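You operate a simulated robot arm through the tools that you are given. There is no shell and no other tool. Be economical: measure what you need, move in short steps, check, and stop when the job is done.

You are at the controls of a simulated two-armed robot. One attempt, no reset.

JOB
Wipe up the spill on the top of the steel bench with the cloth and put it back.

The check looks at the end state, three seconds after you hand in, the way a careful person would. Anything else that was tipped, shoved, dropped, spilled or broken makes it a failure. Flat cloth is picked up by pressing the open fingertips on it (5 to 10 N) and closing them slowly along it; thin cloth reads only 2 to 8 mm in the jaws.

ROBOT AND FRAMES
Two 6-joint arms with two-finger parallel grippers on one trunk, on a base that drives. Base frame: it is fixed to the floor where the robot stands at the start and does not move with it; the origin is under the middle of the robot, x ahead of it, y to its left, z up; the surface under the hand at the start is at about z = 0.86. Lengths are in m, angles in rad, forces in N, time in s.
The left shoulder is at the start at [-0.096, 0.177, 0.781], the right one opposite. With the tool pointing down near the work surface each hand reaches from about 0.1 to 0.68 m from the robot's upright axis, wherever it stands, measured 20 degrees to its own side. Payload 1.57 kg a hand.
Tool frame (each hand has its own): the origin (TCP) lies between the finger pads and is the grasp point; the fingertips stand 0.03 m ahead of it; z points along the fingers, y is the line along which they close. Largest opening 0.08 m; finger width 0.017, thickness 0.012; the body of the gripper, 0.04 by 0.082 m, starts 0.08 m behind the TCP.
Orientation is that of the tool frame in the base frame, as a unit quaternion [w, x, y, z]. With the fingers straight down and closing along the base's y, the tool's x points along the base's -x, its y along +y and its z along -z.

CONTROLS
- The arms move only by the tool nudge_tool. It takes "left_targets", "right_targets" or both (then of equal length, played together; a hand with none holds still); each is a list of rows, each an object of numbers (a shift or turn left out is 0, a gripper value left out holds the last): "x", "y", "z": the shift along the tool's x, y, z in mm; "rx", "ry", "rz": the turn, a rotation vector about the tool's x, y, z in rad; "claw": the gripper command, from -1 (shut) to 1 (fully open), values between in proportion. In form: [{"x": .., "y": .., "z": .., "rx": .., "ry": .., "rz": .., "claw": ..}, ...]. A call has 1 to 8 rows; each row is the pose to reach, as a shift and turn from the pose commanded when the call began, along the tool's axes at that moment. Rows are played at 5 a second. More than 0.05 m and 0.15 rad between two rows, or a gripper value outside its range, and nothing of the call is played. A pose out of reach is approached as far as the arm can. The call stops where the force on the tool passes 40 N (or 10 N more than at its start, if that is more) or the arm is blocked; 0.2 s more then pass. Each finger travels about 0.072 m/s and halts on what it meets, pressing with about 25 N; the grip force reading is that of the motor and also rises with nothing between the fingers. The clock runs only during rows and for 0.2 s after the last one: add rows that repeat a pose to give the fingers time. The reply holds the time, the measured pose of the TCP, the force on the tool along the base axes, the opening and the grip force, in the units named above and with some noise, with the torque about the TCP (base axes, N m) and any sound that the robot's microphone picked up, and new pictures: "show" is both (left out), scene, wrist or none (wrist: the cameras of the hands that moved).
- Cameras (640 x 400 px; columns grow to the right, rows downward): "scene" is now at [0.0314, 0.0219, 1.4947]; the picture's right is [0.28, -0.96, 0.00], its down [-0.78, -0.23, -0.58] and it looks along [0.56, 0.16, -0.81] (base axes); focal length 273 px, centre (320, 200). "left" rides on the left gripper at [0.072, 0.007, -0.122] in its tool frame; the picture's right is [-0.09, 1.00, 0.00], its down [-0.84, -0.08, -0.54] and it looks along [-0.54, -0.05, 0.84] (tool axes); focal length 238 px, centre (320, 200). "right" rides on the right gripper at [0.072, -0.007, -0.122] in its tool frame; the picture's right is [0.09, 1.00, 0.00], its down [-0.84, 0.08, -0.54] and it looks along [-0.54, 0.05, 0.84] (tool axes); focal length 238 px, centre (320, 200). There is no depth. A picture from a camera that has moved, and an enlarged one, comes with that camera's place and axes in the base frame and with its lens.
- move_column(by): slides the trunk up (or, below 0, down) by that many m; the arms and the scene camera ride with it, the base frame stays. It gives what a move gives, with no picture.
- roll_base(legs): drives the robot by 1 to 6 legs, each [ahead, left, turn to the left] in m, m and rad, along the robot's own axes; the way and the turn of a leg run together, so that a leg with both is an arc; at most 1.5 m and 3.142 rad a leg. The arms and the cameras ride along, it lands a little off, and it stops where it bumps. It gives what a move gives, and a new picture of the scene camera.
- head_to(pan, tilt): turns the head with the scene camera to pan (to the left, within 2.496 rad either way) and tilt (down, from -0.506 to 1.204), counted from straight ahead of the robot. It gives what a move gives, and a new picture of the scene camera.
- zoom(camera, box): a new picture of the part [left, top, right, bottom] of that camera's present view, enlarged. The clock stands still meanwhile.
- sign_off(): hands the job in; it is judged then, once.

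Work in short steps. Places have to be worked out from the pictures, the camera data and where the tool is seen: move nearer, look again, correct. Check each grasp and each placing, and mend what went wrong. You have 120 turns and 260 pictures in all, those below and enlarged ones among them. Open the grippers and draw the arms clear of the work before you hand the job in, unless the task says otherwise; then end with one line.

The tools are called after "Emit:" by a JSON object that holds its "fn" and its "kwargs". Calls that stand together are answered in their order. nudge_tool: Moves the arms, as the interface text tells. Its arguments: {"type":"object","properties":{"left_targets":{"type":"array","items":{"type":"object","properties":{"x":{"type":"number"},"y":{"type":"number"},"z":{"type":"number"},"rx":{"type":"number"},"ry":{"type":"number"},"rz":{"type":"number"},"claw":{"type":"number"}}}},"right_targets":{"type":"array","items":{"type":"object","properties":{"x":{"type":"number"},"y":{"type":"number"},"z":{"type":"number"},"rx":{"type":"number"},"ry":{"type":"number"},"rz":{"type":"number"},"claw":{"type":"number"}}}},"show":{"type":"string","enum":["both","scene","wrist","none"]}},"required":[]} The other tools are called the same way: move_column (by) slides the trunk up or down; roll_base (legs) drives the base; head_to (pan, tilt) turns the head that bears the scene camera; zoom (camera, box) takes an enlarged picture of a part of a camera's view; sign_off () hands the job in.

At the start:

```text
t: 0.0
left_ee_pos: [0.3608, 0.2551, 1.1055]
left_ee_rot: [0.001, 0.0, 1.0, 0.0]
left_force: [0.2, 0.5, 0.1]
left_moment: [0.0, 0.03, 0.02]
left_finger_gap: 0.0797
left_grasp_force: 0.1
right_ee_pos: [0.4535, -0.1522, 1.0999]
right_ee_rot: [0.0, 0.0, 1.0, 0.001]
right_force: [-0.3, -0.3, 0.5]
right_moment: [0.0, 0.01, 0.01]
right_finger_gap: 0.0798
right_grasp_force: 0.0
trunk travel left (down, up): [-0.225, 0.103]
robot x, y, heading: [-0.0015, 0.002, -0.003]
head pan, tilt: [0.283, 0.949]
```

scene: 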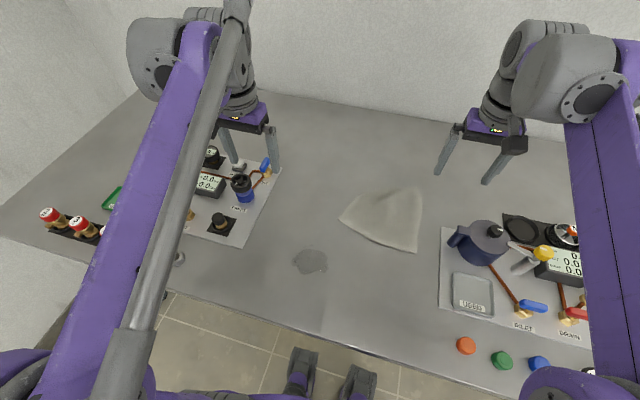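
right: 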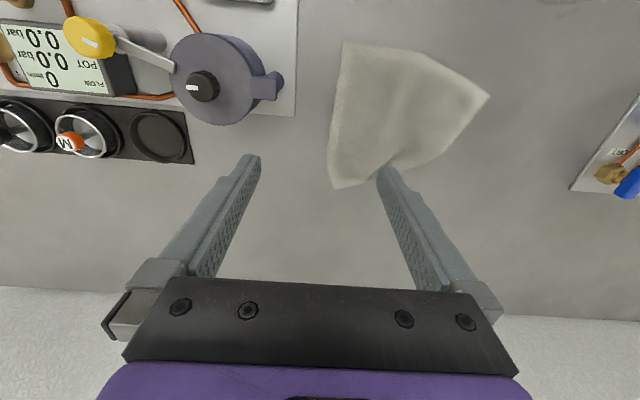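
left: 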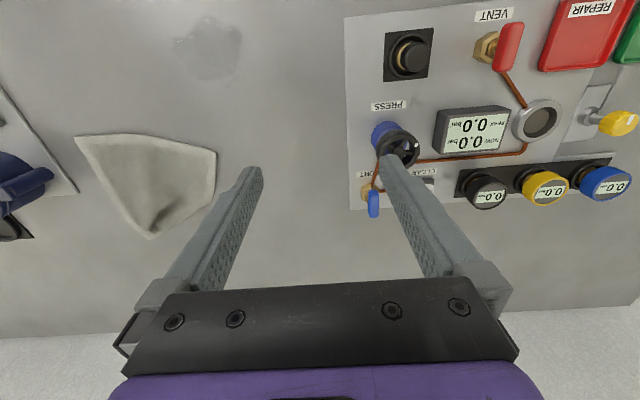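

I'll take enlarged views of the cloth and spill, to judge their shape before touching anything.

Emit:
{"fn": "zoom", "kwargs": {"camera": "scene", "box": [270, 160, 450, 290]}}

Emit:
{"fn": "zoom", "kwargs": {"camera": "right", "box": [300, 20, 520, 210]}}

Emit:
{"fn": "zoom", "kwargs": {"camera": "left", "box": [60, 0, 280, 250]}}

```text
3.08 times, centred on (360, 225) of scene
camera zoom: at [0.0314, 0.0219, 1.4947], right [0.28, -0.96, 0.0], down [-0.78, -0.23, -0.58], along [0.56, 0.16, -0.81], focal length 840 px, centre (197, 123)
```

zoom: 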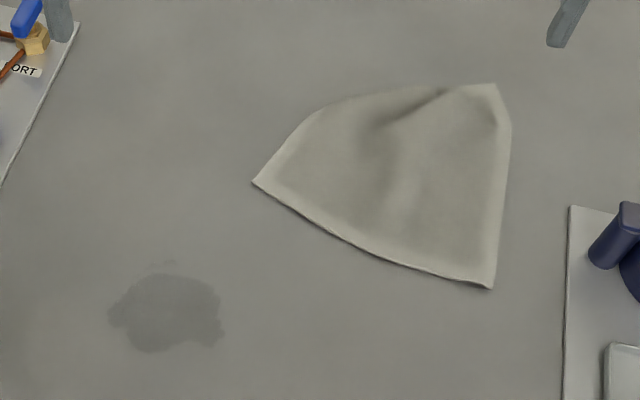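

```text
2.11 times, centred on (410, 115) of right
camera zoom: at [0.3809, -0.1576, 1.222], right [-0.09, 1.0, 0.0], down [0.84, 0.08, 0.54], along [0.54, 0.05, -0.84], focal length 502 px, centre (130, 379)
```

zoom: 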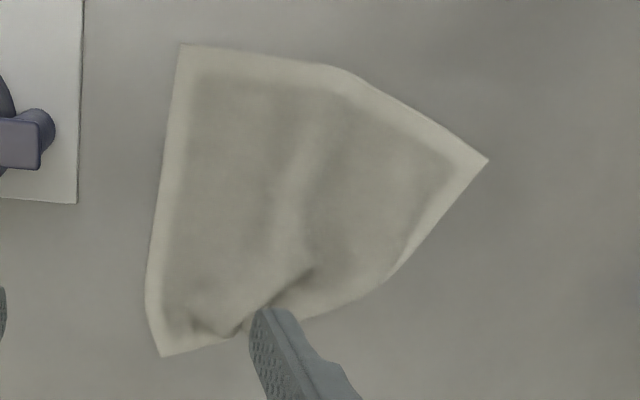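

```text
1.60 times, centred on (170, 125) of left
camera zoom: at [0.2892, 0.261, 1.228], right [0.09, 1.0, 0.0], down [0.84, -0.08, 0.54], along [0.54, -0.05, -0.84], focal length 381 px, centre (560, 320)
```

zoom: 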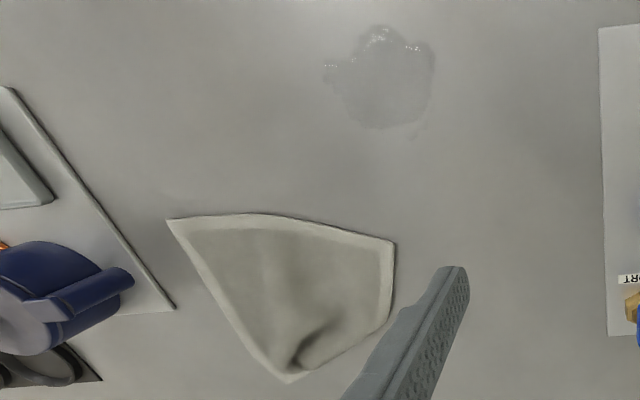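

The cloth lies at about x 0.38–0.60, y −0.13–0.08, and the spill is at about (0.285, 0.119), 9 cm across. I'll move the right hand aside and bring the left one over the cloth at the same height.

Emit:
{"fn": "nudge_tool", "kwargs": {"left_targets": [{"x": -10, "y": -40}, {"x": -25, "y": -85}, {"x": -40, "y": -130}, {"x": -55, "y": -175}, {"x": -70, "y": -220}, {"x": -85, "y": -260}, {"x": -95, "y": -285}, {"x": -95, "y": -285}], "right_targets": [{"y": -40}, {"y": -80}, {"y": -120}, {"y": -150}, {"y": -150}, {"y": -150}, {"y": -150}, {"y": -150}], "show": "both"}}

```text
t: 1.8
left_ee_pos: [0.4566, -0.031, 1.1061]
left_ee_rot: [0.0, 0.0, 1.0, 0.0]
left_force: [-0.9, -0.3, -0.5]
left_moment: [-0.01, -0.02, 0.04]
left_finger_gap: 0.0801
left_grasp_force: 0.1
right_ee_pos: [0.4524, -0.3009, 1.1001]
right_ee_rot: [0.0, 0.001, 1.0, 0.0]
right_force: [0.1, -0.4, 0.5]
right_moment: [0.03, 0.05, 0.01]
right_finger_gap: 0.0801
right_grasp_force: 0.0
trunk travel left (down, up): [-0.225, 0.103]
robot x, y, heading: [-0.0013, -0.0055, 0.004]
head pan, tilt: [0.283, 0.949]
camera scene: at [0.0311, 0.0222, 1.4947], right [0.28, -0.96, 0.0], down [-0.78, -0.23, -0.58], along [0.56, 0.16, -0.81], focal length 273 px, centre (320, 200)
camera right: at [0.3803, -0.3071, 1.2224], right [-0.09, 1.0, 0.0], down [0.84, 0.08, 0.54], along [0.54, 0.05, -0.84], focal length 238 px, centre (320, 200)
camera left: at [0.384, -0.0249, 1.2287], right [0.09, 1.0, 0.0], down [0.84, -0.08, 0.54], along [0.54, -0.05, -0.84], focal length 238 px, centre (320, 200)
```

scene: 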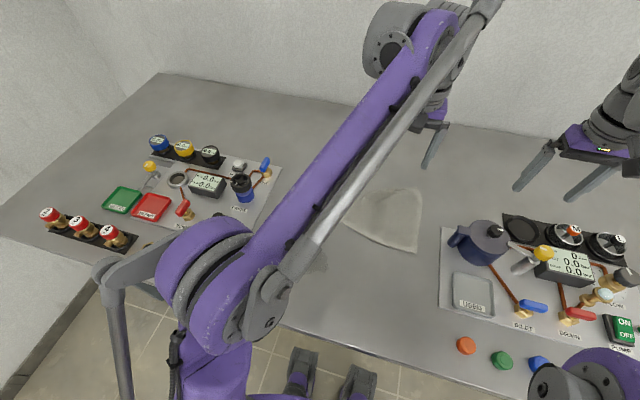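
right: 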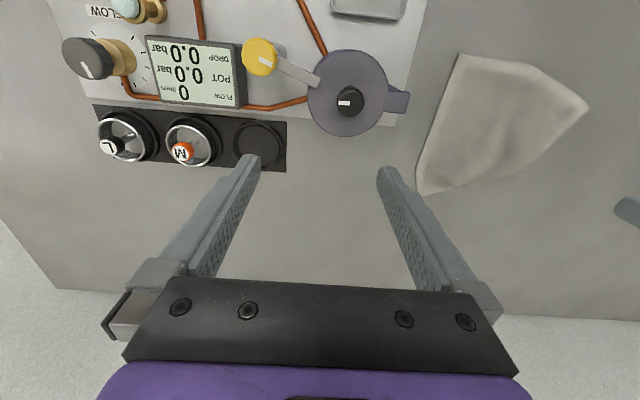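
left: 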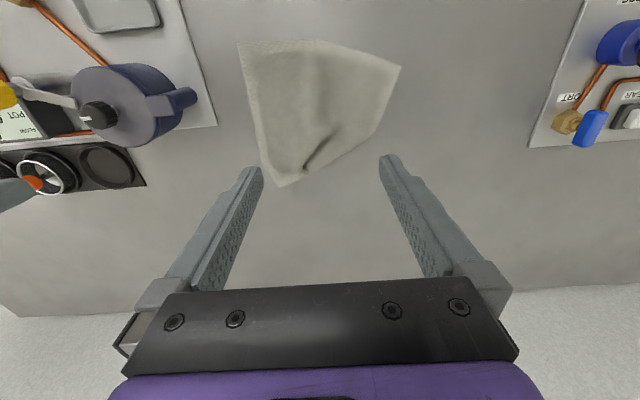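

The left hand is over the cloth, so I'm lowering it to about 4 cm above and looking again.

Emit:
{"fn": "nudge_tool", "kwargs": {"left_targets": [{"z": 45}, {"z": 90}, {"z": 130}, {"z": 165}, {"z": 175}, {"z": 175}], "show": "both"}}

```text
t: 3.2
left_ee_pos: [0.4566, -0.0302, 0.9309]
left_ee_rot: [0.0, -0.001, 1.0, 0.0]
left_force: [0.6, 0.0, 0.0]
left_moment: [-0.02, 0.0, 0.0]
left_finger_gap: 0.0799
left_grasp_force: 0.0
right_ee_pos: [0.4529, -0.3012, 1.101]
right_ee_rot: [0.0, 0.0, 1.0, 0.0]
right_force: [0.0, 0.3, 0.3]
right_moment: [-0.01, -0.01, 0.0]
right_finger_gap: 0.0799
right_grasp_force: 0.1
trunk travel left (down, up): [-0.225, 0.103]
robot x, y, heading: [-0.0012, 0.0001, -0.001]
head pan, tilt: [0.283, 0.949]
camera scene: at [0.0314, 0.0219, 1.4947], right [0.28, -0.96, 0.0], down [-0.78, -0.23, -0.58], along [0.56, 0.16, -0.81], focal length 273 px, centre (320, 200)
camera left: at [0.3838, -0.0238, 1.0529], right [0.09, 1.0, 0.0], down [0.84, -0.08, 0.54], along [0.54, -0.05, -0.84], focal length 238 px, centre (320, 200)
```

scene: 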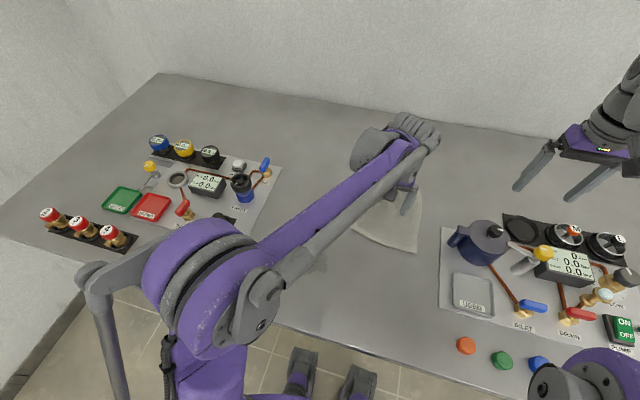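
left: 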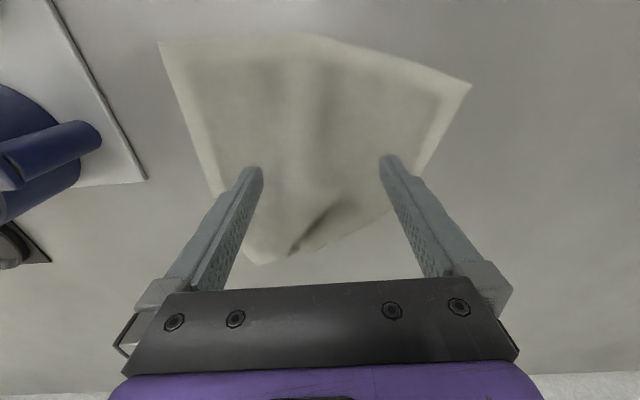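

The tips straddle the cloth's ridge with both on cloth. I'm lowering to just above contact.

Emit:
{"fn": "nudge_tool", "kwargs": {"left_targets": [{"z": 20}, {"z": 34}, {"z": 37}, {"z": 37}], "show": "none"}}

```text
t: 4.2
left_ee_pos: [0.4576, -0.0315, 0.8935]
left_ee_rot: [0.001, 0.0, 1.0, 0.0]
left_force: [0.8, 0.5, 3.7]
left_moment: [0.0, -0.01, 0.02]
left_finger_gap: 0.0802
left_grasp_force: 0.1
right_ee_pos: [0.4525, -0.3013, 1.1003]
right_ee_rot: [0.0, 0.0, 1.0, -0.001]
right_force: [0.4, -0.1, 0.1]
right_moment: [0.02, 0.01, 0.01]
right_finger_gap: 0.0801
right_grasp_force: 0.1
trunk travel left (down, up): [-0.225, 0.103]
robot x, y, heading: [0.0006, -0.0034, -0.002]
head pan, tilt: [0.283, 0.949]
```

Contact reads 3.7 N at z 0.8935. I'll press 1.5 mm more and close slowly.

Emit:
{"fn": "nudge_tool", "kwargs": {"left_targets": [{"z": 1.5}, {"z": 1.5}], "show": "wrist"}}

```text
t: 4.8
left_ee_pos: [0.4567, -0.0299, 0.8937]
left_ee_rot: [0.001, 0.0, 1.0, 0.0]
left_force: [1.7, 0.0, 13.5]
left_moment: [0.05, -0.08, -0.02]
left_finger_gap: 0.0802
left_grasp_force: 0.1
right_ee_pos: [0.4523, -0.3022, 1.1004]
right_ee_rot: [0.001, 0.0, 1.0, 0.0]
right_force: [-0.5, -0.1, 0.1]
right_moment: [0.0, 0.01, 0.02]
right_finger_gap: 0.0801
right_grasp_force: 0.1
trunk travel left (down, up): [-0.225, 0.103]
robot x, y, heading: [0.0012, 0.0004, -0.005]
head pan, tilt: [0.283, 0.949]
camera left: at [0.3839, -0.0238, 1.015], right [0.09, 1.0, 0.0], down [0.84, -0.08, 0.54], along [0.54, -0.05, -0.84], focal length 238 px, centre (320, 200)
```

left: 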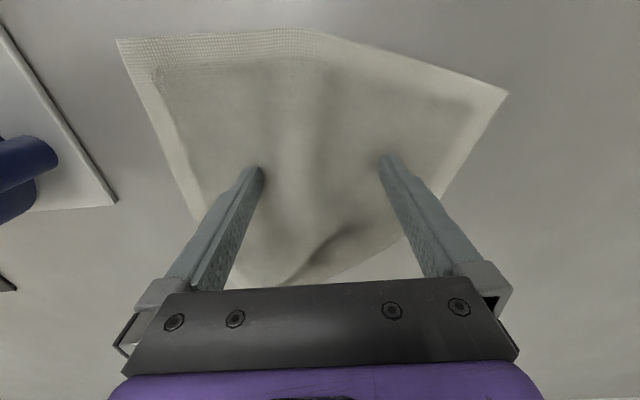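

Force is 13.5 N, a bit high. I'll back off 0.8 mm to about 8 N and close gradually.

Emit:
{"fn": "nudge_tool", "kwargs": {"left_targets": [{"z": -0.8, "claw": 0.9}, {"z": -0.8, "claw": 0.7}, {"z": -0.8, "claw": 0.5}, {"z": -0.8, "claw": 0.3}, {"z": -0.8, "claw": 0.1}, {"z": -0.8, "claw": -0.1}, {"z": -0.8, "claw": -0.3}], "show": "wrist"}}

```text
t: 6.4
left_ee_pos: [0.4575, -0.0308, 0.8933]
left_ee_rot: [0.0, 0.0, 1.0, 0.0]
left_force: [-0.5, 0.4, 5.6]
left_moment: [0.01, 0.04, 0.0]
left_finger_gap: 0.0273
left_grasp_force: 0.2
right_ee_pos: [0.4532, -0.3011, 1.1004]
right_ee_rot: [0.0, 0.0, 1.0, 0.001]
right_force: [-0.1, 0.0, -0.3]
right_moment: [0.02, 0.0, -0.01]
right_finger_gap: 0.0799
right_grasp_force: 0.1
trunk travel left (down, up): [-0.225, 0.103]
robot x, y, heading: [0.0013, -0.0006, -0.0]
head pan, tilt: [0.283, 0.949]
camera left: at [0.3842, -0.0238, 1.0156], right [0.09, 1.0, 0.0], down [0.84, -0.08, 0.54], along [0.54, -0.05, -0.84], focal length 238 px, centre (320, 200)
```

left: 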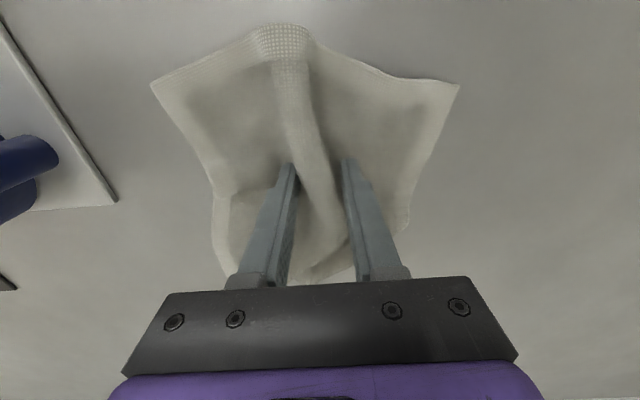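

The cloth is bunching up neatly between the fingers. I'll keep closing until they are shut.

Emit:
{"fn": "nudge_tool", "kwargs": {"left_targets": [{"claw": -0.5}, {"claw": -0.7}, {"claw": -0.9}, {"claw": -1}, {"claw": -1}, {"claw": -1}], "show": "none"}}

Emit:
{"fn": "nudge_tool", "kwargs": {"left_targets": [{"z": -20}, {"z": -50}, {"z": -80}, {"z": -110}, {"z": -110}], "show": "both"}}

```text
t: 7.8
left_ee_pos: [0.4562, -0.0302, 0.8938]
left_ee_rot: [0.001, 0.0, 1.0, 0.0]
left_force: [0.3, 0.2, 5.8]
left_moment: [-0.01, -0.01, 0.0]
left_finger_gap: 0.0058
left_grasp_force: 25.0
right_ee_pos: [0.453, -0.3015, 1.1005]
right_ee_rot: [-0.001, -0.001, 1.0, 0.0]
right_force: [-0.7, -0.6, 0.4]
right_moment: [0.01, -0.02, 0.03]
right_finger_gap: 0.0801
right_grasp_force: 0.0
trunk travel left (down, up): [-0.225, 0.103]
robot x, y, heading: [-0.0001, -0.0025, -0.002]
head pan, tilt: [0.283, 0.949]
```

```text
t: 9.0
left_ee_pos: [0.4561, -0.0303, 1.0028]
left_ee_rot: [0.0, 0.0, 1.0, 0.001]
left_force: [-0.7, 0.8, -1.0]
left_moment: [0.01, 0.02, 0.01]
left_finger_gap: 0.0057
left_grasp_force: 24.9
right_ee_pos: [0.4528, -0.3005, 1.1005]
right_ee_rot: [0.0, 0.0, 1.0, 0.0]
right_force: [0.0, -0.5, -0.8]
right_moment: [0.02, -0.04, -0.04]
right_finger_gap: 0.0799
right_grasp_force: 0.0
trunk travel left (down, up): [-0.225, 0.103]
robot x, y, heading: [-0.0023, -0.0024, 0.002]
head pan, tilt: [0.283, 0.949]
camera scene: at [0.0315, 0.0218, 1.4947], right [0.28, -0.96, 0.0], down [-0.78, -0.23, -0.58], along [0.56, 0.16, -0.81], focal length 273 px, centre (320, 200)
camera left: at [0.3841, -0.0232, 1.1256], right [0.09, 1.0, 0.0], down [0.84, -0.08, 0.54], along [0.54, -0.05, -0.84], focal length 238 px, centre (320, 200)
```

scene: 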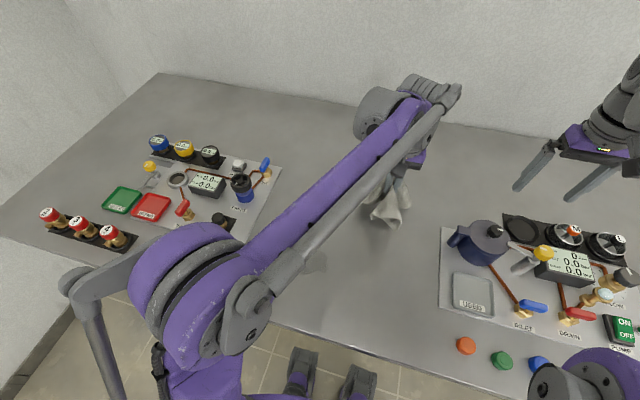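
left: 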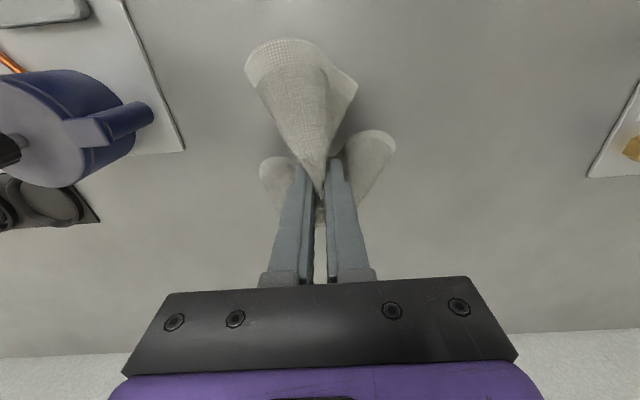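

The cloth is held (5.7 mm in the jaws). I'm carrying it over the spill.

Emit:
{"fn": "nudge_tool", "kwargs": {"left_targets": [{"x": 30, "y": 26}, {"x": 60, "y": 52}, {"x": 90, "y": 78}, {"x": 120, "y": 104}, {"x": 150, "y": 130}, {"x": 171, "y": 149}, {"x": 171, "y": 149}], "show": "both"}}

```text
t: 10.6
left_ee_pos: [0.2862, 0.1202, 1.0035]
left_ee_rot: [0.0, 0.0, 1.0, -0.001]
left_force: [0.1, -1.1, 0.5]
left_moment: [0.01, 0.02, 0.01]
left_finger_gap: 0.0056
left_grasp_force: 24.9
right_ee_pos: [0.4513, -0.3012, 1.1]
right_ee_rot: [0.0, 0.0, 1.0, 0.0]
right_force: [0.4, -0.3, 0.0]
right_moment: [0.05, 0.01, 0.01]
right_finger_gap: 0.0799
right_grasp_force: 0.1
trunk travel left (down, up): [-0.225, 0.103]
robot x, y, heading: [0.0016, -0.0027, -0.002]
head pan, tilt: [0.283, 0.949]
camera scene: at [0.0319, 0.0217, 1.4947], right [0.28, -0.96, 0.0], down [-0.78, -0.23, -0.58], along [0.56, 0.16, -0.81], focal length 273 px, centre (320, 200)
camera left: at [0.2135, 0.1254, 1.1255], right [0.09, 1.0, 0.0], down [0.84, -0.08, 0.54], along [0.54, -0.05, -0.84], focal length 238 px, centre (320, 200)
```

scene: 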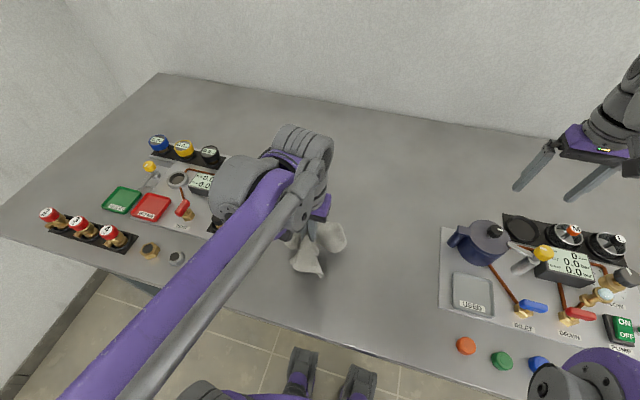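
left: 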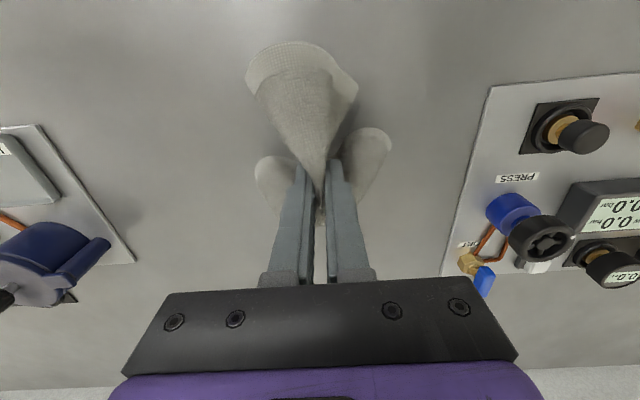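

Positioned over the spill. I'm lowering to just above contact.

Emit:
{"fn": "nudge_tool", "kwargs": {"left_targets": [{"z": 35}, {"z": 70}, {"z": 95}, {"z": 104}, {"z": 107}, {"z": 107}], "show": "both"}}

```text
t: 12.0
left_ee_pos: [0.2863, 0.1183, 0.8971]
left_ee_rot: [0.0, 0.001, 1.0, 0.001]
left_force: [1.1, 1.0, 20.6]
left_moment: [0.14, -0.12, -0.01]
left_finger_gap: 0.0057
left_grasp_force: 25.0
right_ee_pos: [0.4527, -0.302, 1.0999]
right_ee_rot: [0.0, 0.001, 1.0, 0.0]
right_force: [0.0, -0.1, -0.4]
right_moment: [0.01, -0.01, 0.0]
right_finger_gap: 0.0805
right_grasp_force: 0.1
trunk travel left (down, up): [-0.225, 0.103]
robot x, y, heading: [0.0013, 0.0006, -0.003]
head pan, tilt: [0.283, 0.949]
camera scene: at [0.0305, 0.0217, 1.4949], right [0.28, -0.96, 0.0], down [-0.78, -0.23, -0.58], along [0.56, 0.16, -0.81], focal length 273 px, centre (320, 200)
camera left: at [0.2135, 0.1249, 1.019], right [0.09, 1.0, 0.0], down [0.84, -0.08, 0.54], along [0.54, -0.05, -0.84], focal length 238 px, centre (320, 200)
```

scene: 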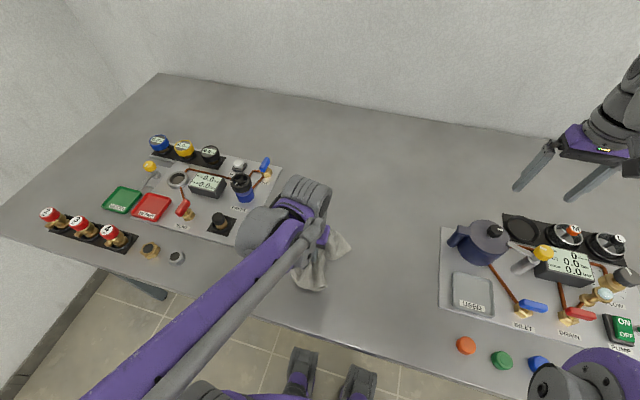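
left: 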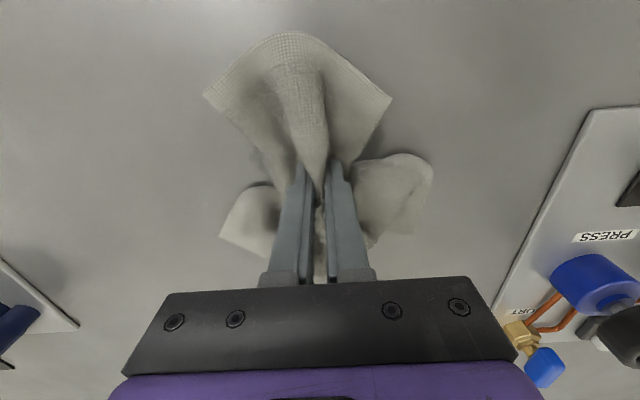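

Contact pressure is about 20 N, so I'll ease up 1.3 mm and start wiping in lanes, working from the far side toward the near side.

Emit:
{"fn": "nudge_tool", "kwargs": {"left_targets": [{"z": -1.3}, {"x": -45, "y": 0, "z": -1.3}, {"x": -45, "y": 45, "z": -1.3}, {"x": -45, "y": 0, "z": -1.3}, {"x": -45, "y": -45, "z": -1.3}, {"x": -28, "y": -45, "z": -1.3}, {"x": -28, "y": 0, "z": -1.3}, {"x": -28, "y": 45, "z": -1.3}], "show": "both"}}

```text
t: 13.8
left_ee_pos: [0.3117, 0.1621, 0.8963]
left_ee_rot: [0.0, 0.0, 1.0, -0.001]
left_force: [0.7, -3.2, 9.9]
left_moment: [-0.07, -0.03, -0.02]
left_finger_gap: 0.0057
left_grasp_force: 25.2
right_ee_pos: [0.4518, -0.3011, 1.1002]
right_ee_rot: [0.0, 0.0, 1.0, 0.0]
right_force: [-0.1, -0.6, 1.0]
right_moment: [0.0, -0.01, -0.03]
right_finger_gap: 0.0799
right_grasp_force: 0.1
trunk travel left (down, up): [-0.225, 0.103]
robot x, y, heading: [0.0023, 0.0025, -0.0]
head pan, tilt: [0.283, 0.949]
camera scene: at [0.0307, 0.0216, 1.4948], right [0.28, -0.96, 0.0], down [-0.78, -0.23, -0.58], along [0.56, 0.16, -0.81], focal length 273 px, centre (320, 200)
camera left: at [0.241, 0.1689, 1.0195], right [0.09, 1.0, 0.0], down [0.84, -0.08, 0.54], along [0.54, -0.05, -0.84], focal length 238 px, centre (320, 200)
```

scene: 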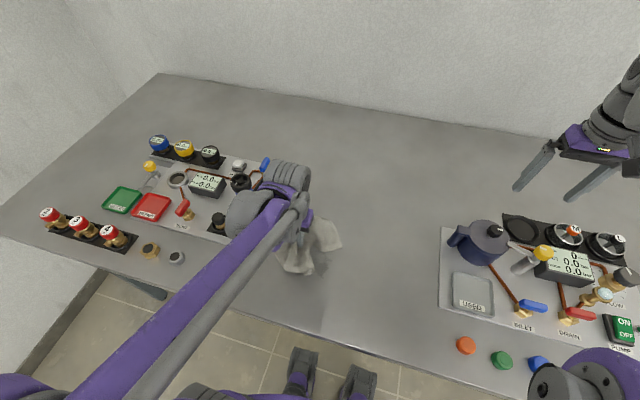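
left: 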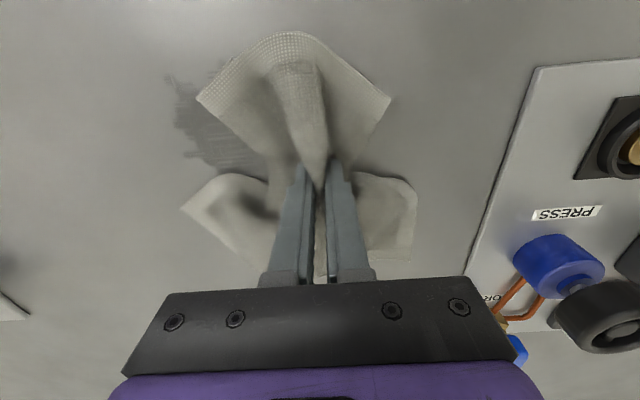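

The far part is wiped, and some spill remains on the near right side. I'm continuing with lanes toward the robot.

Emit:
{"fn": "nudge_tool", "kwargs": {"left_targets": [{"x": 13, "y": 0}, {"x": 13, "y": -48}, {"x": 13, "y": -96}, {"x": 26, "y": -96}, {"x": 26, "y": -48}, {"x": 26, "y": 0}, {"x": 39, "y": 0}, {"x": 39, "y": -48}], "show": "none"}}

Emit:
{"fn": "nudge_tool", "kwargs": {"left_targets": [{"x": 0, "y": -48}, {"x": 13, "y": -48}, {"x": 13, "y": 0}, {"x": 13, "y": 48}, {"x": 26, "y": 48}, {"x": 26, "y": 0}, {"x": 26, "y": -48}, {"x": 39, "y": -48}], "show": "none"}}

Emit:
{"fn": "nudge_tool", "kwargs": {"left_targets": [{"x": 0, "y": 48}, {"x": 0, "y": 96}, {"x": 12, "y": 96}, {"x": 12, "y": 48}, {"x": 12, "y": 0}], "show": "both"}}

```text
t: 15.6
left_ee_pos: [0.2731, 0.1156, 0.8973]
left_ee_rot: [0.0, 0.0, 1.0, 0.001]
left_force: [-2.0, 3.4, 10.3]
left_moment: [0.12, 0.03, 0.01]
left_finger_gap: 0.0058
left_grasp_force: 25.1
right_ee_pos: [0.4524, -0.3002, 1.0998]
right_ee_rot: [0.001, 0.0, 1.0, 0.0]
right_force: [1.1, 0.5, 1.0]
right_moment: [0.02, -0.03, 0.02]
right_finger_gap: 0.08
right_grasp_force: 0.1
trunk travel left (down, up): [-0.225, 0.103]
robot x, y, heading: [0.0008, -0.0004, 0.001]
head pan, tilt: [0.283, 0.949]
```

```text
t: 17.4
left_ee_pos: [0.2332, 0.0673, 0.8982]
left_ee_rot: [0.001, 0.0, 1.0, 0.0]
left_force: [2.3, -0.9, 7.3]
left_moment: [0.0, -0.1, -0.03]
left_finger_gap: 0.0058
left_grasp_force: 25.1
right_ee_pos: [0.4514, -0.301, 1.1013]
right_ee_rot: [0.001, 0.0, 1.0, 0.0]
right_force: [-0.3, 0.3, 0.0]
right_moment: [-0.02, 0.0, -0.02]
right_finger_gap: 0.0798
right_grasp_force: 0.0
trunk travel left (down, up): [-0.225, 0.103]
robot x, y, heading: [-0.0049, -0.0015, 0.004]
head pan, tilt: [0.283, 0.949]
```

```text
t: 18.6
left_ee_pos: [0.2217, 0.0663, 0.8962]
left_ee_rot: [0.0, -0.001, 1.0, 0.0]
left_force: [2.0, 4.7, 16.9]
left_moment: [0.17, -0.1, 0.04]
left_finger_gap: 0.0058
left_grasp_force: 24.6
right_ee_pos: [0.4517, -0.3015, 1.1005]
right_ee_rot: [0.0, 0.0, 1.0, 0.0]
right_force: [-0.4, -0.4, 0.2]
right_moment: [0.01, -0.02, 0.0]
right_finger_gap: 0.08
right_grasp_force: 0.0
trunk travel left (down, up): [-0.225, 0.103]
robot x, y, heading: [-0.0028, -0.0012, -0.004]
head pan, tilt: [0.283, 0.949]
camera scene: at [0.0315, 0.0217, 1.4948], right [0.28, -0.96, 0.0], down [-0.78, -0.23, -0.58], along [0.56, 0.16, -0.81], focal length 273 px, centre (320, 200)
camera left: at [0.1507, 0.0727, 1.0189], right [0.09, 1.0, 0.0], down [0.84, -0.08, 0.54], along [0.54, -0.05, -0.84], focal length 238 px, centre (320, 200)
```

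scene: 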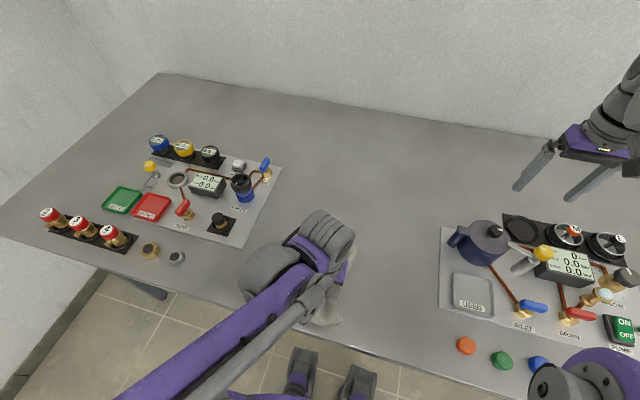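
left: 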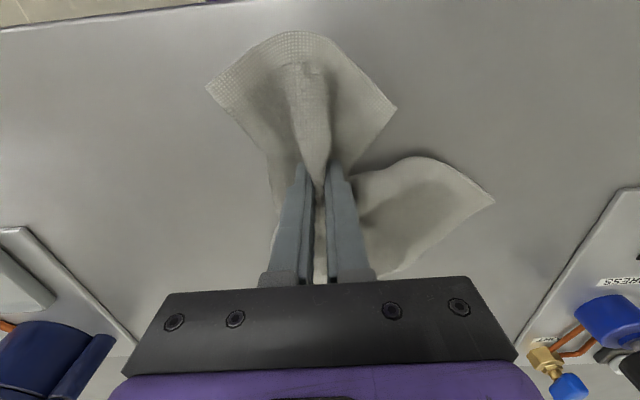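

The visible area looks clean. I'm lifting, then moving back above the cloth's home so I can inspect the spill area.

Emit:
{"fn": "nudge_tool", "kwargs": {"left_targets": [{"z": -40}, {"z": -80}, {"z": -106}, {"x": -45, "y": -18, "z": -106}, {"x": -90, "y": -37, "z": -106}, {"x": -135, "y": -56, "z": -106}, {"x": -180, "y": -75, "z": -106}, {"x": -225, "y": -94, "z": -106}], "show": "both"}}

Emit:
{"fn": "zoom", "kwargs": {"camera": "scene", "box": [230, 180, 410, 340]}}

```text
t: 20.4
left_ee_pos: [0.4504, -0.0261, 1.0037]
left_ee_rot: [-0.001, 0.0, 1.0, 0.0]
left_force: [-0.3, -0.8, 0.1]
left_moment: [0.02, 0.0, 0.02]
left_finger_gap: 0.0059
left_grasp_force: 25.3
right_ee_pos: [0.4539, -0.3021, 1.1002]
right_ee_rot: [0.0, 0.001, 1.0, 0.0]
right_force: [0.6, -0.3, -0.2]
right_moment: [0.01, 0.03, 0.02]
right_finger_gap: 0.0798
right_grasp_force: 0.1
trunk travel left (down, up): [-0.225, 0.103]
robot x, y, heading: [0.0015, -0.0033, -0.003]
head pan, tilt: [0.283, 0.949]
camera scene: at [0.0331, 0.0212, 1.4947], right [0.28, -0.96, 0.0], down [-0.78, -0.23, -0.58], along [0.56, 0.16, -0.81], focal length 273 px, centre (320, 200)
camera left: at [0.3781, -0.0201, 1.1261], right [0.09, 1.0, 0.0], down [0.84, -0.08, 0.54], along [0.54, -0.05, -0.84], focal length 238 px, centre (320, 200)
```

scene: 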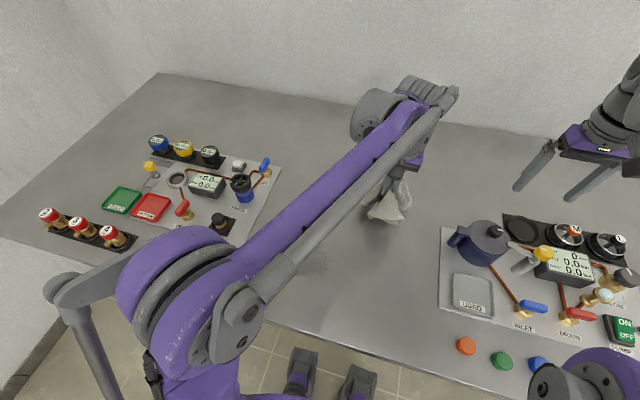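
left: 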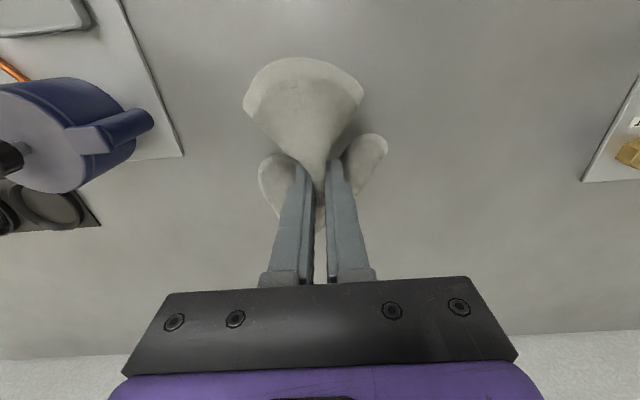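

```text
2.50 times, centred on (320, 260) of scene
camera zoom: at [0.0331, 0.0212, 1.4947], right [0.28, -0.96, 0.0], down [-0.78, -0.23, -0.58], along [0.56, 0.16, -0.81], focal length 682 px, centre (320, 50)
```

zoom: 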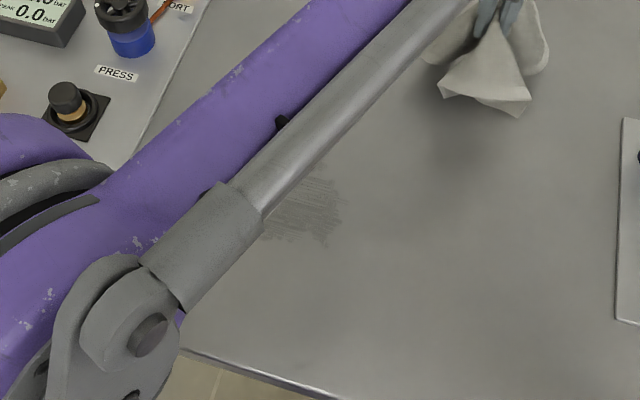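

A thin streaky residue remains at least on the right part of the spill. I'm moving the hand back toward its starting spot, where both cameras see the whole spot.

Emit:
{"fn": "nudge_tool", "kwargs": {"left_targets": [{"x": 12, "y": 40, "z": -10}, {"x": 25, "y": 80, "z": -20}, {"x": 38, "y": 120, "z": -40}, {"x": 51, "y": 160, "z": -60}, {"x": 64, "y": 200, "z": -80}, {"x": 77, "y": 240, "z": -100}, {"x": 90, "y": 280, "z": -100}, {"x": 90, "y": 280, "z": -100}], "show": "none"}}

Emit:
{"fn": "zoom", "kwargs": {"camera": "scene", "box": [230, 200, 390, 300]}}

Emit:
{"fn": "zoom", "kwargs": {"camera": "left", "box": [100, 0, 300, 150]}}

```text
t: 22.2
left_ee_pos: [0.3587, 0.2546, 1.1036]
left_ee_rot: [-0.001, 0.0, 1.0, 0.0]
left_force: [0.3, 0.0, -0.1]
left_moment: [0.02, 0.0, -0.02]
left_finger_gap: 0.0059
left_grasp_force: 24.7
right_ee_pos: [0.454, -0.3012, 1.0995]
right_ee_rot: [0.0, 0.0, 1.0, 0.0]
right_force: [-0.4, -0.2, -0.8]
right_moment: [0.02, -0.03, 0.02]
right_finger_gap: 0.0798
right_grasp_force: 0.1
trunk travel left (down, up): [-0.225, 0.103]
robot x, y, heading: [-0.0004, 0.0005, 0.0]
head pan, tilt: [0.283, 0.949]
```

```text
4.00 times, centred on (310, 250) of scene
camera zoom: at [0.0316, 0.0214, 1.4947], right [0.28, -0.96, 0.0], down [-0.78, -0.23, -0.58], along [0.56, 0.16, -0.81], focal length 1092 px, centre (360, 0)
```

zoom: 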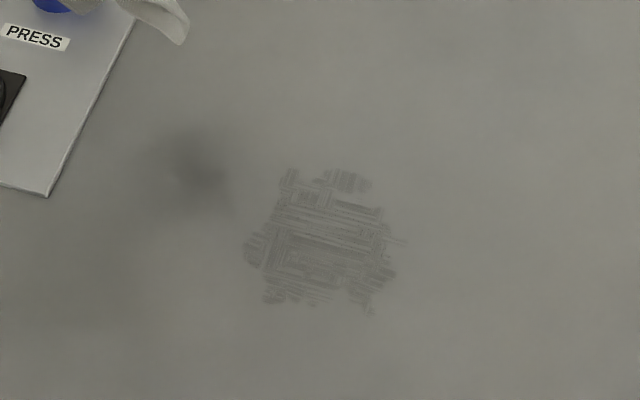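

```text
2.67 times, centred on (200, 75) of left
camera zoom: at [0.2863, 0.2605, 1.2256], right [0.09, 1.0, 0.0], down [0.84, -0.08, 0.54], along [0.54, -0.05, -0.84], focal length 636 px, centre (640, 533)
```

zoom: 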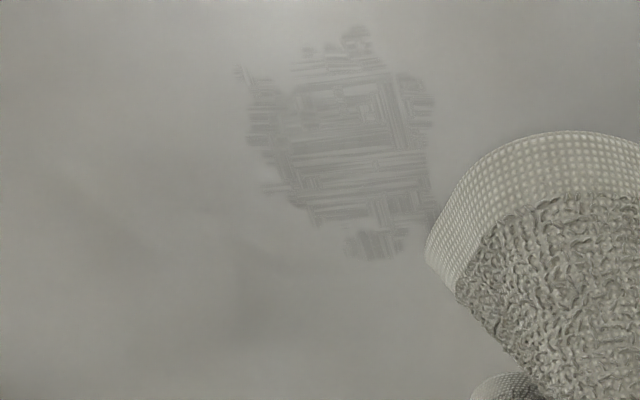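

A streaky film remains over the whole patch (x 0.24–0.345, y 0.06–0.17). I'll go back to it with a bit more pressure and use finer strokes at right angles to the first ones.

Emit:
{"fn": "nudge_tool", "kwargs": {"left_targets": [{"x": 5, "y": -40}, {"x": 10, "y": -82, "z": 20}, {"x": 10, "y": -82, "z": 65}, {"x": 10, "y": -82, "z": 110}, {"x": 10, "y": -82, "z": 155}, {"x": 10, "y": -82, "z": 195}, {"x": 10, "y": -82, "z": 206.6}, {"x": 10, "y": -82, "z": 206.6}], "show": "wrist"}}

```text
t: 24.0
left_ee_pos: [0.348, 0.1703, 0.8986]
left_ee_rot: [0.0, 0.0, 1.0, 0.0]
left_force: [2.3, 1.1, 41.1]
left_moment: [-0.23, -0.15, 0.01]
left_finger_gap: 0.0056
left_grasp_force: 25.1
right_ee_pos: [0.4516, -0.3024, 1.0995]
right_ee_rot: [0.001, 0.0, 1.0, 0.0]
right_force: [0.1, -0.1, 0.1]
right_moment: [0.0, 0.01, 0.0]
right_finger_gap: 0.08
right_grasp_force: 0.1
trunk travel left (down, up): [-0.225, 0.103]
robot x, y, heading: [-0.0038, 0.003, 0.001]
head pan, tilt: [0.283, 0.949]
camera left: at [0.2752, 0.1768, 1.0212], right [0.09, 1.0, 0.0], down [0.84, -0.08, 0.54], along [0.54, -0.05, -0.84], focal length 238 px, centre (320, 200)
```

left: 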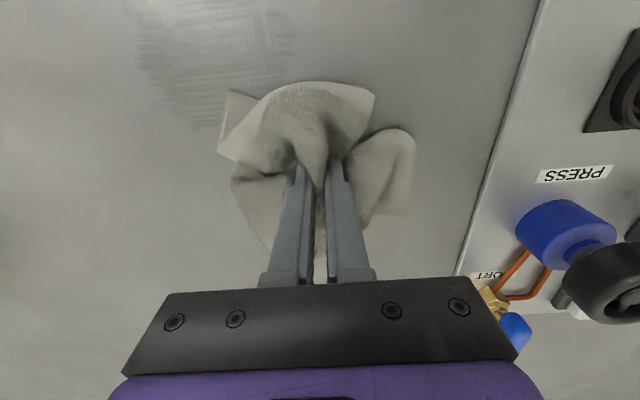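

The cloth is now folded thicker under the tips and force is 41 N. I'll ease up 3.5 mm and check.

Emit:
{"fn": "nudge_tool", "kwargs": {"left_targets": [{"z": -3.5}, {"z": -3.5}], "show": "none"}}

```text
t: 24.6
left_ee_pos: [0.3466, 0.171, 0.9013]
left_ee_rot: [0.0, 0.001, 1.0, 0.0]
left_force: [2.2, 0.5, 16.1]
left_moment: [-0.14, -0.02, 0.02]
left_finger_gap: 0.0057
left_grasp_force: 25.1
right_ee_pos: [0.4509, -0.3021, 1.1004]
right_ee_rot: [0.001, 0.001, 1.0, 0.0]
right_force: [0.3, -0.5, -0.4]
right_moment: [0.02, 0.0, 0.02]
right_finger_gap: 0.0799
right_grasp_force: 0.1
trunk travel left (down, up): [-0.225, 0.103]
robot x, y, heading: [0.001, 0.0007, 0.002]
head pan, tilt: [0.283, 0.949]
```

Pressure is 16 N. I'm wiping along x in lanes 10 mm apart, moving right.

Emit:
{"fn": "nudge_tool", "kwargs": {"left_targets": [{"x": 37}, {"x": 74}, {"x": 111}, {"x": 111, "y": -10}, {"x": 74, "y": -10}, {"x": 37, "y": -10}, {"x": 0, "y": -10}, {"x": 0, "y": -20}], "show": "none"}}

Emit:
{"fn": "nudge_tool", "kwargs": {"left_targets": [{"x": 37}, {"x": 74}, {"x": 111}, {"x": 111, "y": -10}, {"x": 74, "y": -10}, {"x": 37, "y": -10}, {"x": 0, "y": -10}, {"x": 0, "y": -20}], "show": "wrist"}}

```text
t: 26.4
left_ee_pos: [0.3481, 0.1532, 0.8997]
left_ee_rot: [0.0, 0.0, 1.0, 0.001]
left_force: [2.2, 3.7, 15.7]
left_moment: [0.01, -0.1, 0.02]
left_finger_gap: 0.0058
left_grasp_force: 25.3
right_ee_pos: [0.4515, -0.3006, 1.1004]
right_ee_rot: [0.0, 0.0, 1.0, 0.0]
right_force: [0.0, 0.0, 0.6]
right_moment: [-0.04, -0.02, 0.01]
right_finger_gap: 0.0799
right_grasp_force: 0.1
trunk travel left (down, up): [-0.225, 0.103]
robot x, y, heading: [0.0008, 0.0005, -0.002]
head pan, tilt: [0.283, 0.949]
```

```text
t: 28.2
left_ee_pos: [0.3487, 0.1328, 0.9009]
left_ee_rot: [0.001, 0.0, 1.0, 0.001]
left_force: [3.0, 4.0, 18.0]
left_moment: [-0.03, -0.07, 0.02]
left_finger_gap: 0.0054
left_grasp_force: 25.1
right_ee_pos: [0.4522, -0.3, 1.1008]
right_ee_rot: [0.0, -0.001, 1.0, -0.001]
right_force: [0.3, -0.6, -0.4]
right_moment: [0.01, 0.0, 0.0]
right_finger_gap: 0.0799
right_grasp_force: 0.0
trunk travel left (down, up): [-0.225, 0.103]
robot x, y, heading: [0.0006, 0.0027, -0.001]
head pan, tilt: [0.283, 0.949]
camera left: at [0.2765, 0.1386, 1.0224], right [0.09, 1.0, 0.0], down [0.84, -0.08, 0.54], along [0.54, -0.05, -0.84], focal length 238 px, centre (320, 200)
```

left: 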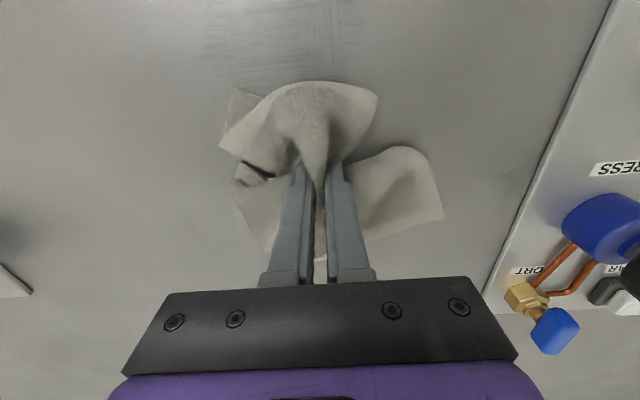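

It's working, since the left part already looks fainter. I'm continuing the lanes to the right edge.

Emit:
{"fn": "nudge_tool", "kwargs": {"left_targets": [{"x": 37}, {"x": 74}, {"x": 111}, {"x": 111, "y": -10}, {"x": 74, "y": -10}, {"x": 37, "y": -10}, {"x": 0, "y": -10}, {"x": 0, "y": -20}], "show": "none"}}

Emit:
{"fn": "nudge_tool", "kwargs": {"left_targets": [{"x": 37}, {"x": 74}, {"x": 111}, {"x": 111, "y": -10}, {"x": 74, "y": -10}, {"x": 37, "y": -10}, {"x": 0, "y": -10}, {"x": 0, "y": -20}], "show": "none"}}

Emit:
{"fn": "nudge_tool", "kwargs": {"left_targets": [{"x": 37}, {"x": 74}, {"x": 111}, {"x": 111, "y": -10}, {"x": 74, "y": -10}, {"x": 37, "y": -10}, {"x": 0, "y": -10}, {"x": 0, "y": -20}], "show": "none"}}

Emit:
{"fn": "nudge_tool", "kwargs": {"left_targets": [{"x": 37}, {"x": 74}, {"x": 111}, {"x": 111, "y": 5}, {"x": 111, "y": 50}, {"x": 111, "y": 98}], "show": "wrist"}}

```text
t: 30.0
left_ee_pos: [0.349, 0.1122, 0.9004]
left_ee_rot: [0.0, 0.0, 1.0, 0.0]
left_force: [1.8, 3.8, 15.8]
left_moment: [0.01, -0.06, 0.0]
left_finger_gap: 0.0057
left_grasp_force: 25.5
right_ee_pos: [0.4517, -0.3003, 1.101]
right_ee_rot: [0.002, 0.0, 1.0, 0.001]
right_force: [-0.9, -0.6, 0.3]
right_moment: [0.05, 0.02, -0.04]
right_finger_gap: 0.08
right_grasp_force: 0.0
trunk travel left (down, up): [-0.225, 0.103]
robot x, y, heading: [-0.0015, 0.0004, 0.004]
head pan, tilt: [0.283, 0.949]
```

```text
t: 31.8
left_ee_pos: [0.3491, 0.0903, 0.9012]
left_ee_rot: [0.001, 0.0, 1.0, 0.001]
left_force: [1.6, 4.1, 17.1]
left_moment: [0.01, -0.08, 0.02]
left_finger_gap: 0.0058
left_grasp_force: 25.0
right_ee_pos: [0.4522, -0.301, 1.1014]
right_ee_rot: [0.001, -0.001, 1.0, 0.001]
right_force: [0.6, -0.8, -0.5]
right_moment: [-0.02, 0.04, 0.01]
right_finger_gap: 0.0803
right_grasp_force: 0.1
trunk travel left (down, up): [-0.225, 0.103]
robot x, y, heading: [-0.0005, 0.0008, -0.002]
head pan, tilt: [0.283, 0.949]
```

```text
t: 33.6
left_ee_pos: [0.3484, 0.0737, 0.9008]
left_ee_rot: [0.001, 0.0, 1.0, 0.001]
left_force: [1.6, 3.7, 14.0]
left_moment: [0.01, -0.06, 0.08]
left_finger_gap: 0.0056
left_grasp_force: 24.8
right_ee_pos: [0.4518, -0.2999, 1.1007]
right_ee_rot: [0.001, 0.0, 1.0, 0.0]
right_force: [0.3, 0.3, 0.4]
right_moment: [0.01, 0.0, 0.02]
right_finger_gap: 0.0796
right_grasp_force: 0.1
trunk travel left (down, up): [-0.225, 0.103]
robot x, y, heading: [-0.004, 0.0032, 0.001]
head pan, tilt: [0.283, 0.949]
```

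```text
t: 35.0
left_ee_pos: [0.2362, 0.172, 0.9021]
left_ee_rot: [-0.001, 0.0, 1.0, 0.001]
left_force: [-1.6, -0.5, 4.8]
left_moment: [-0.09, 0.04, -0.04]
left_finger_gap: 0.0059
left_grasp_force: 25.0
right_ee_pos: [0.4515, -0.3021, 1.1008]
right_ee_rot: [0.0, -0.001, 1.0, 0.0]
right_force: [0.8, 0.3, 0.4]
right_moment: [-0.02, 0.01, 0.0]
right_finger_gap: 0.0798
right_grasp_force: 0.1
trunk travel left (down, up): [-0.225, 0.103]
robot x, y, heading: [0.0016, 0.003, 0.004]
head pan, tilt: [0.283, 0.949]
camera left: at [0.1646, 0.1766, 1.0243], right [0.09, 1.0, 0.0], down [0.84, -0.08, 0.54], along [0.54, -0.05, -0.84], focal length 238 px, centre (320, 200)
```

left: 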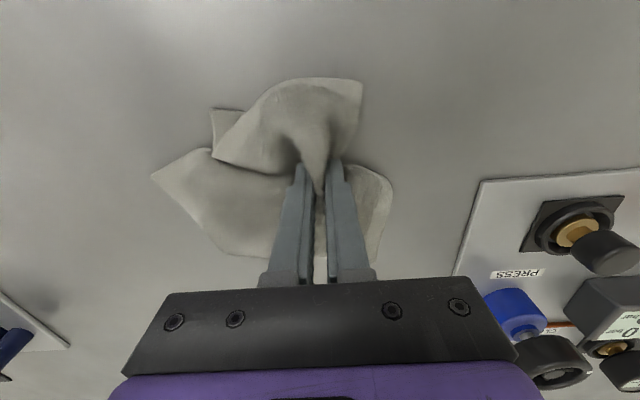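

I'm lifting and moving to the viewing position to inspect.

Emit:
{"fn": "nudge_tool", "kwargs": {"left_targets": [{"z": -45}, {"z": -90}, {"z": -135}, {"z": -180}, {"z": -202}, {"x": -40, "y": 25, "z": -202}, {"x": -80, "y": 50, "z": -202}, {"x": -123, "y": 82, "z": -202}], "show": "none"}}

Emit:
{"fn": "zoom", "kwargs": {"camera": "scene", "box": [230, 200, 390, 300]}}

Emit:
{"fn": "zoom", "kwargs": {"camera": "left", "box": [100, 0, 300, 150]}}

```text
refused: row 8 steps farther than a row can; nothing moved
```

```text
4.00 times, centred on (310, 250) of scene
camera zoom: at [0.0313, 0.0217, 1.4947], right [0.28, -0.96, 0.0], down [-0.78, -0.23, -0.58], along [0.56, 0.16, -0.81], focal length 1092 px, centre (360, 0)
```

zoom: 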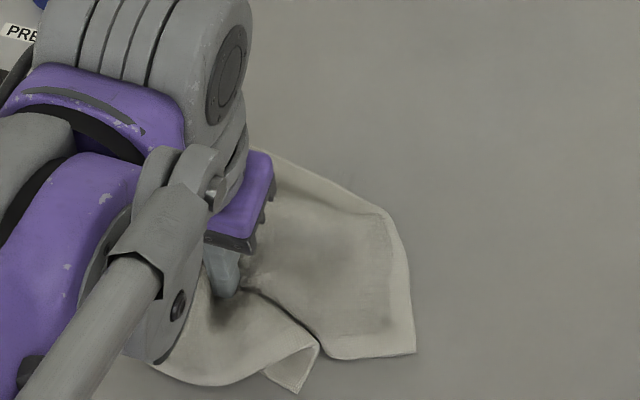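

```text
2.67 times, centred on (200, 75) of left
camera zoom: at [0.1646, 0.1766, 1.0243], right [0.09, 1.0, 0.0], down [0.84, -0.08, 0.54], along [0.54, -0.05, -0.84], focal length 636 px, centre (640, 533)
```

zoom: 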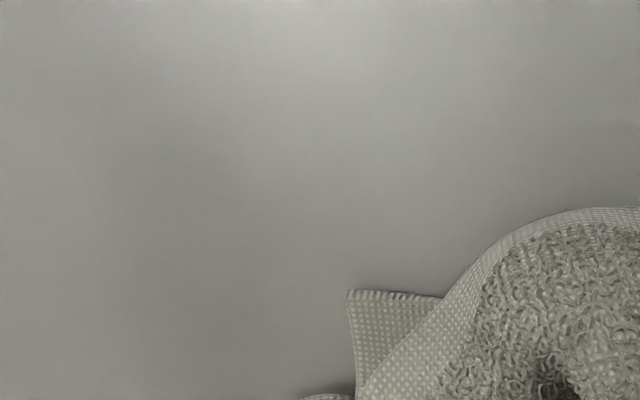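

One step was too long and the call was refused, so I'm repeating it with shorter steps.

Emit:
{"fn": "nudge_tool", "kwargs": {"left_targets": [{"z": -48}, {"z": -96}, {"z": -144}, {"z": -190}, {"x": -30, "y": 20, "z": -202}, {"x": -65, "y": 45, "z": -202}, {"x": -100, "y": 65, "z": -202}, {"x": -123, "y": 82, "z": -202}], "show": "none"}}

Emit:
{"fn": "zoom", "kwargs": {"camera": "scene", "box": [230, 200, 390, 300]}}

Emit:
{"fn": "zoom", "kwargs": {"camera": "left", "box": [100, 0, 300, 150]}}

```text
t: 36.8
left_ee_pos: [0.3607, 0.2519, 1.1021]
left_ee_rot: [0.0, 0.0, 1.0, 0.0]
left_force: [-0.1, 1.2, -0.1]
left_moment: [-0.01, 0.0, -0.02]
left_finger_gap: 0.0057
left_grasp_force: 25.0
right_ee_pos: [0.4539, -0.3008, 1.0998]
right_ee_rot: [0.0, 0.0, 1.0, 0.0]
right_force: [-0.1, -0.7, -0.4]
right_moment: [0.02, 0.02, -0.02]
right_finger_gap: 0.0799
right_grasp_force: 0.1
trunk travel left (down, up): [-0.225, 0.103]
robot x, y, heading: [0.003, 0.0033, -0.001]
head pan, tilt: [0.283, 0.949]
```

```text
4.00 times, centred on (310, 250) of scene
camera zoom: at [0.0321, 0.0223, 1.4947], right [0.28, -0.96, 0.0], down [-0.78, -0.23, -0.58], along [0.56, 0.16, -0.81], focal length 1092 px, centre (360, 0)
```

zoom: 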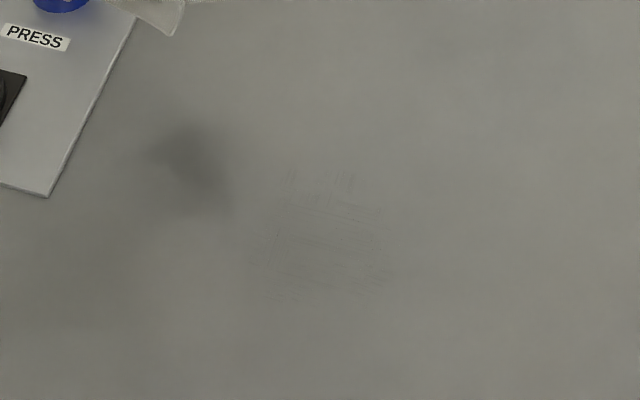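

```text
2.67 times, centred on (200, 75) of left
camera zoom: at [0.2892, 0.2585, 1.224], right [0.09, 1.0, 0.0], down [0.84, -0.08, 0.54], along [0.54, -0.05, -0.84], focal length 636 px, centre (640, 533)
```

zoom: 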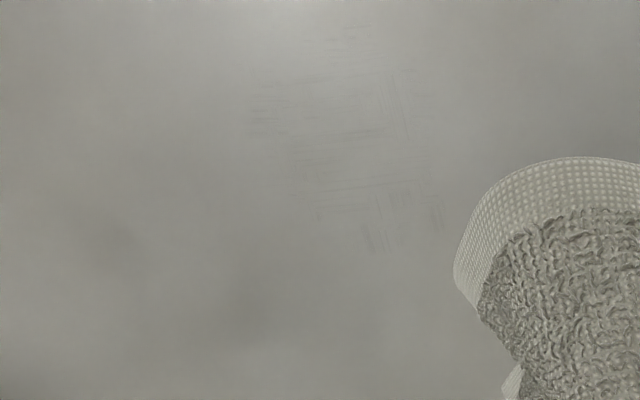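

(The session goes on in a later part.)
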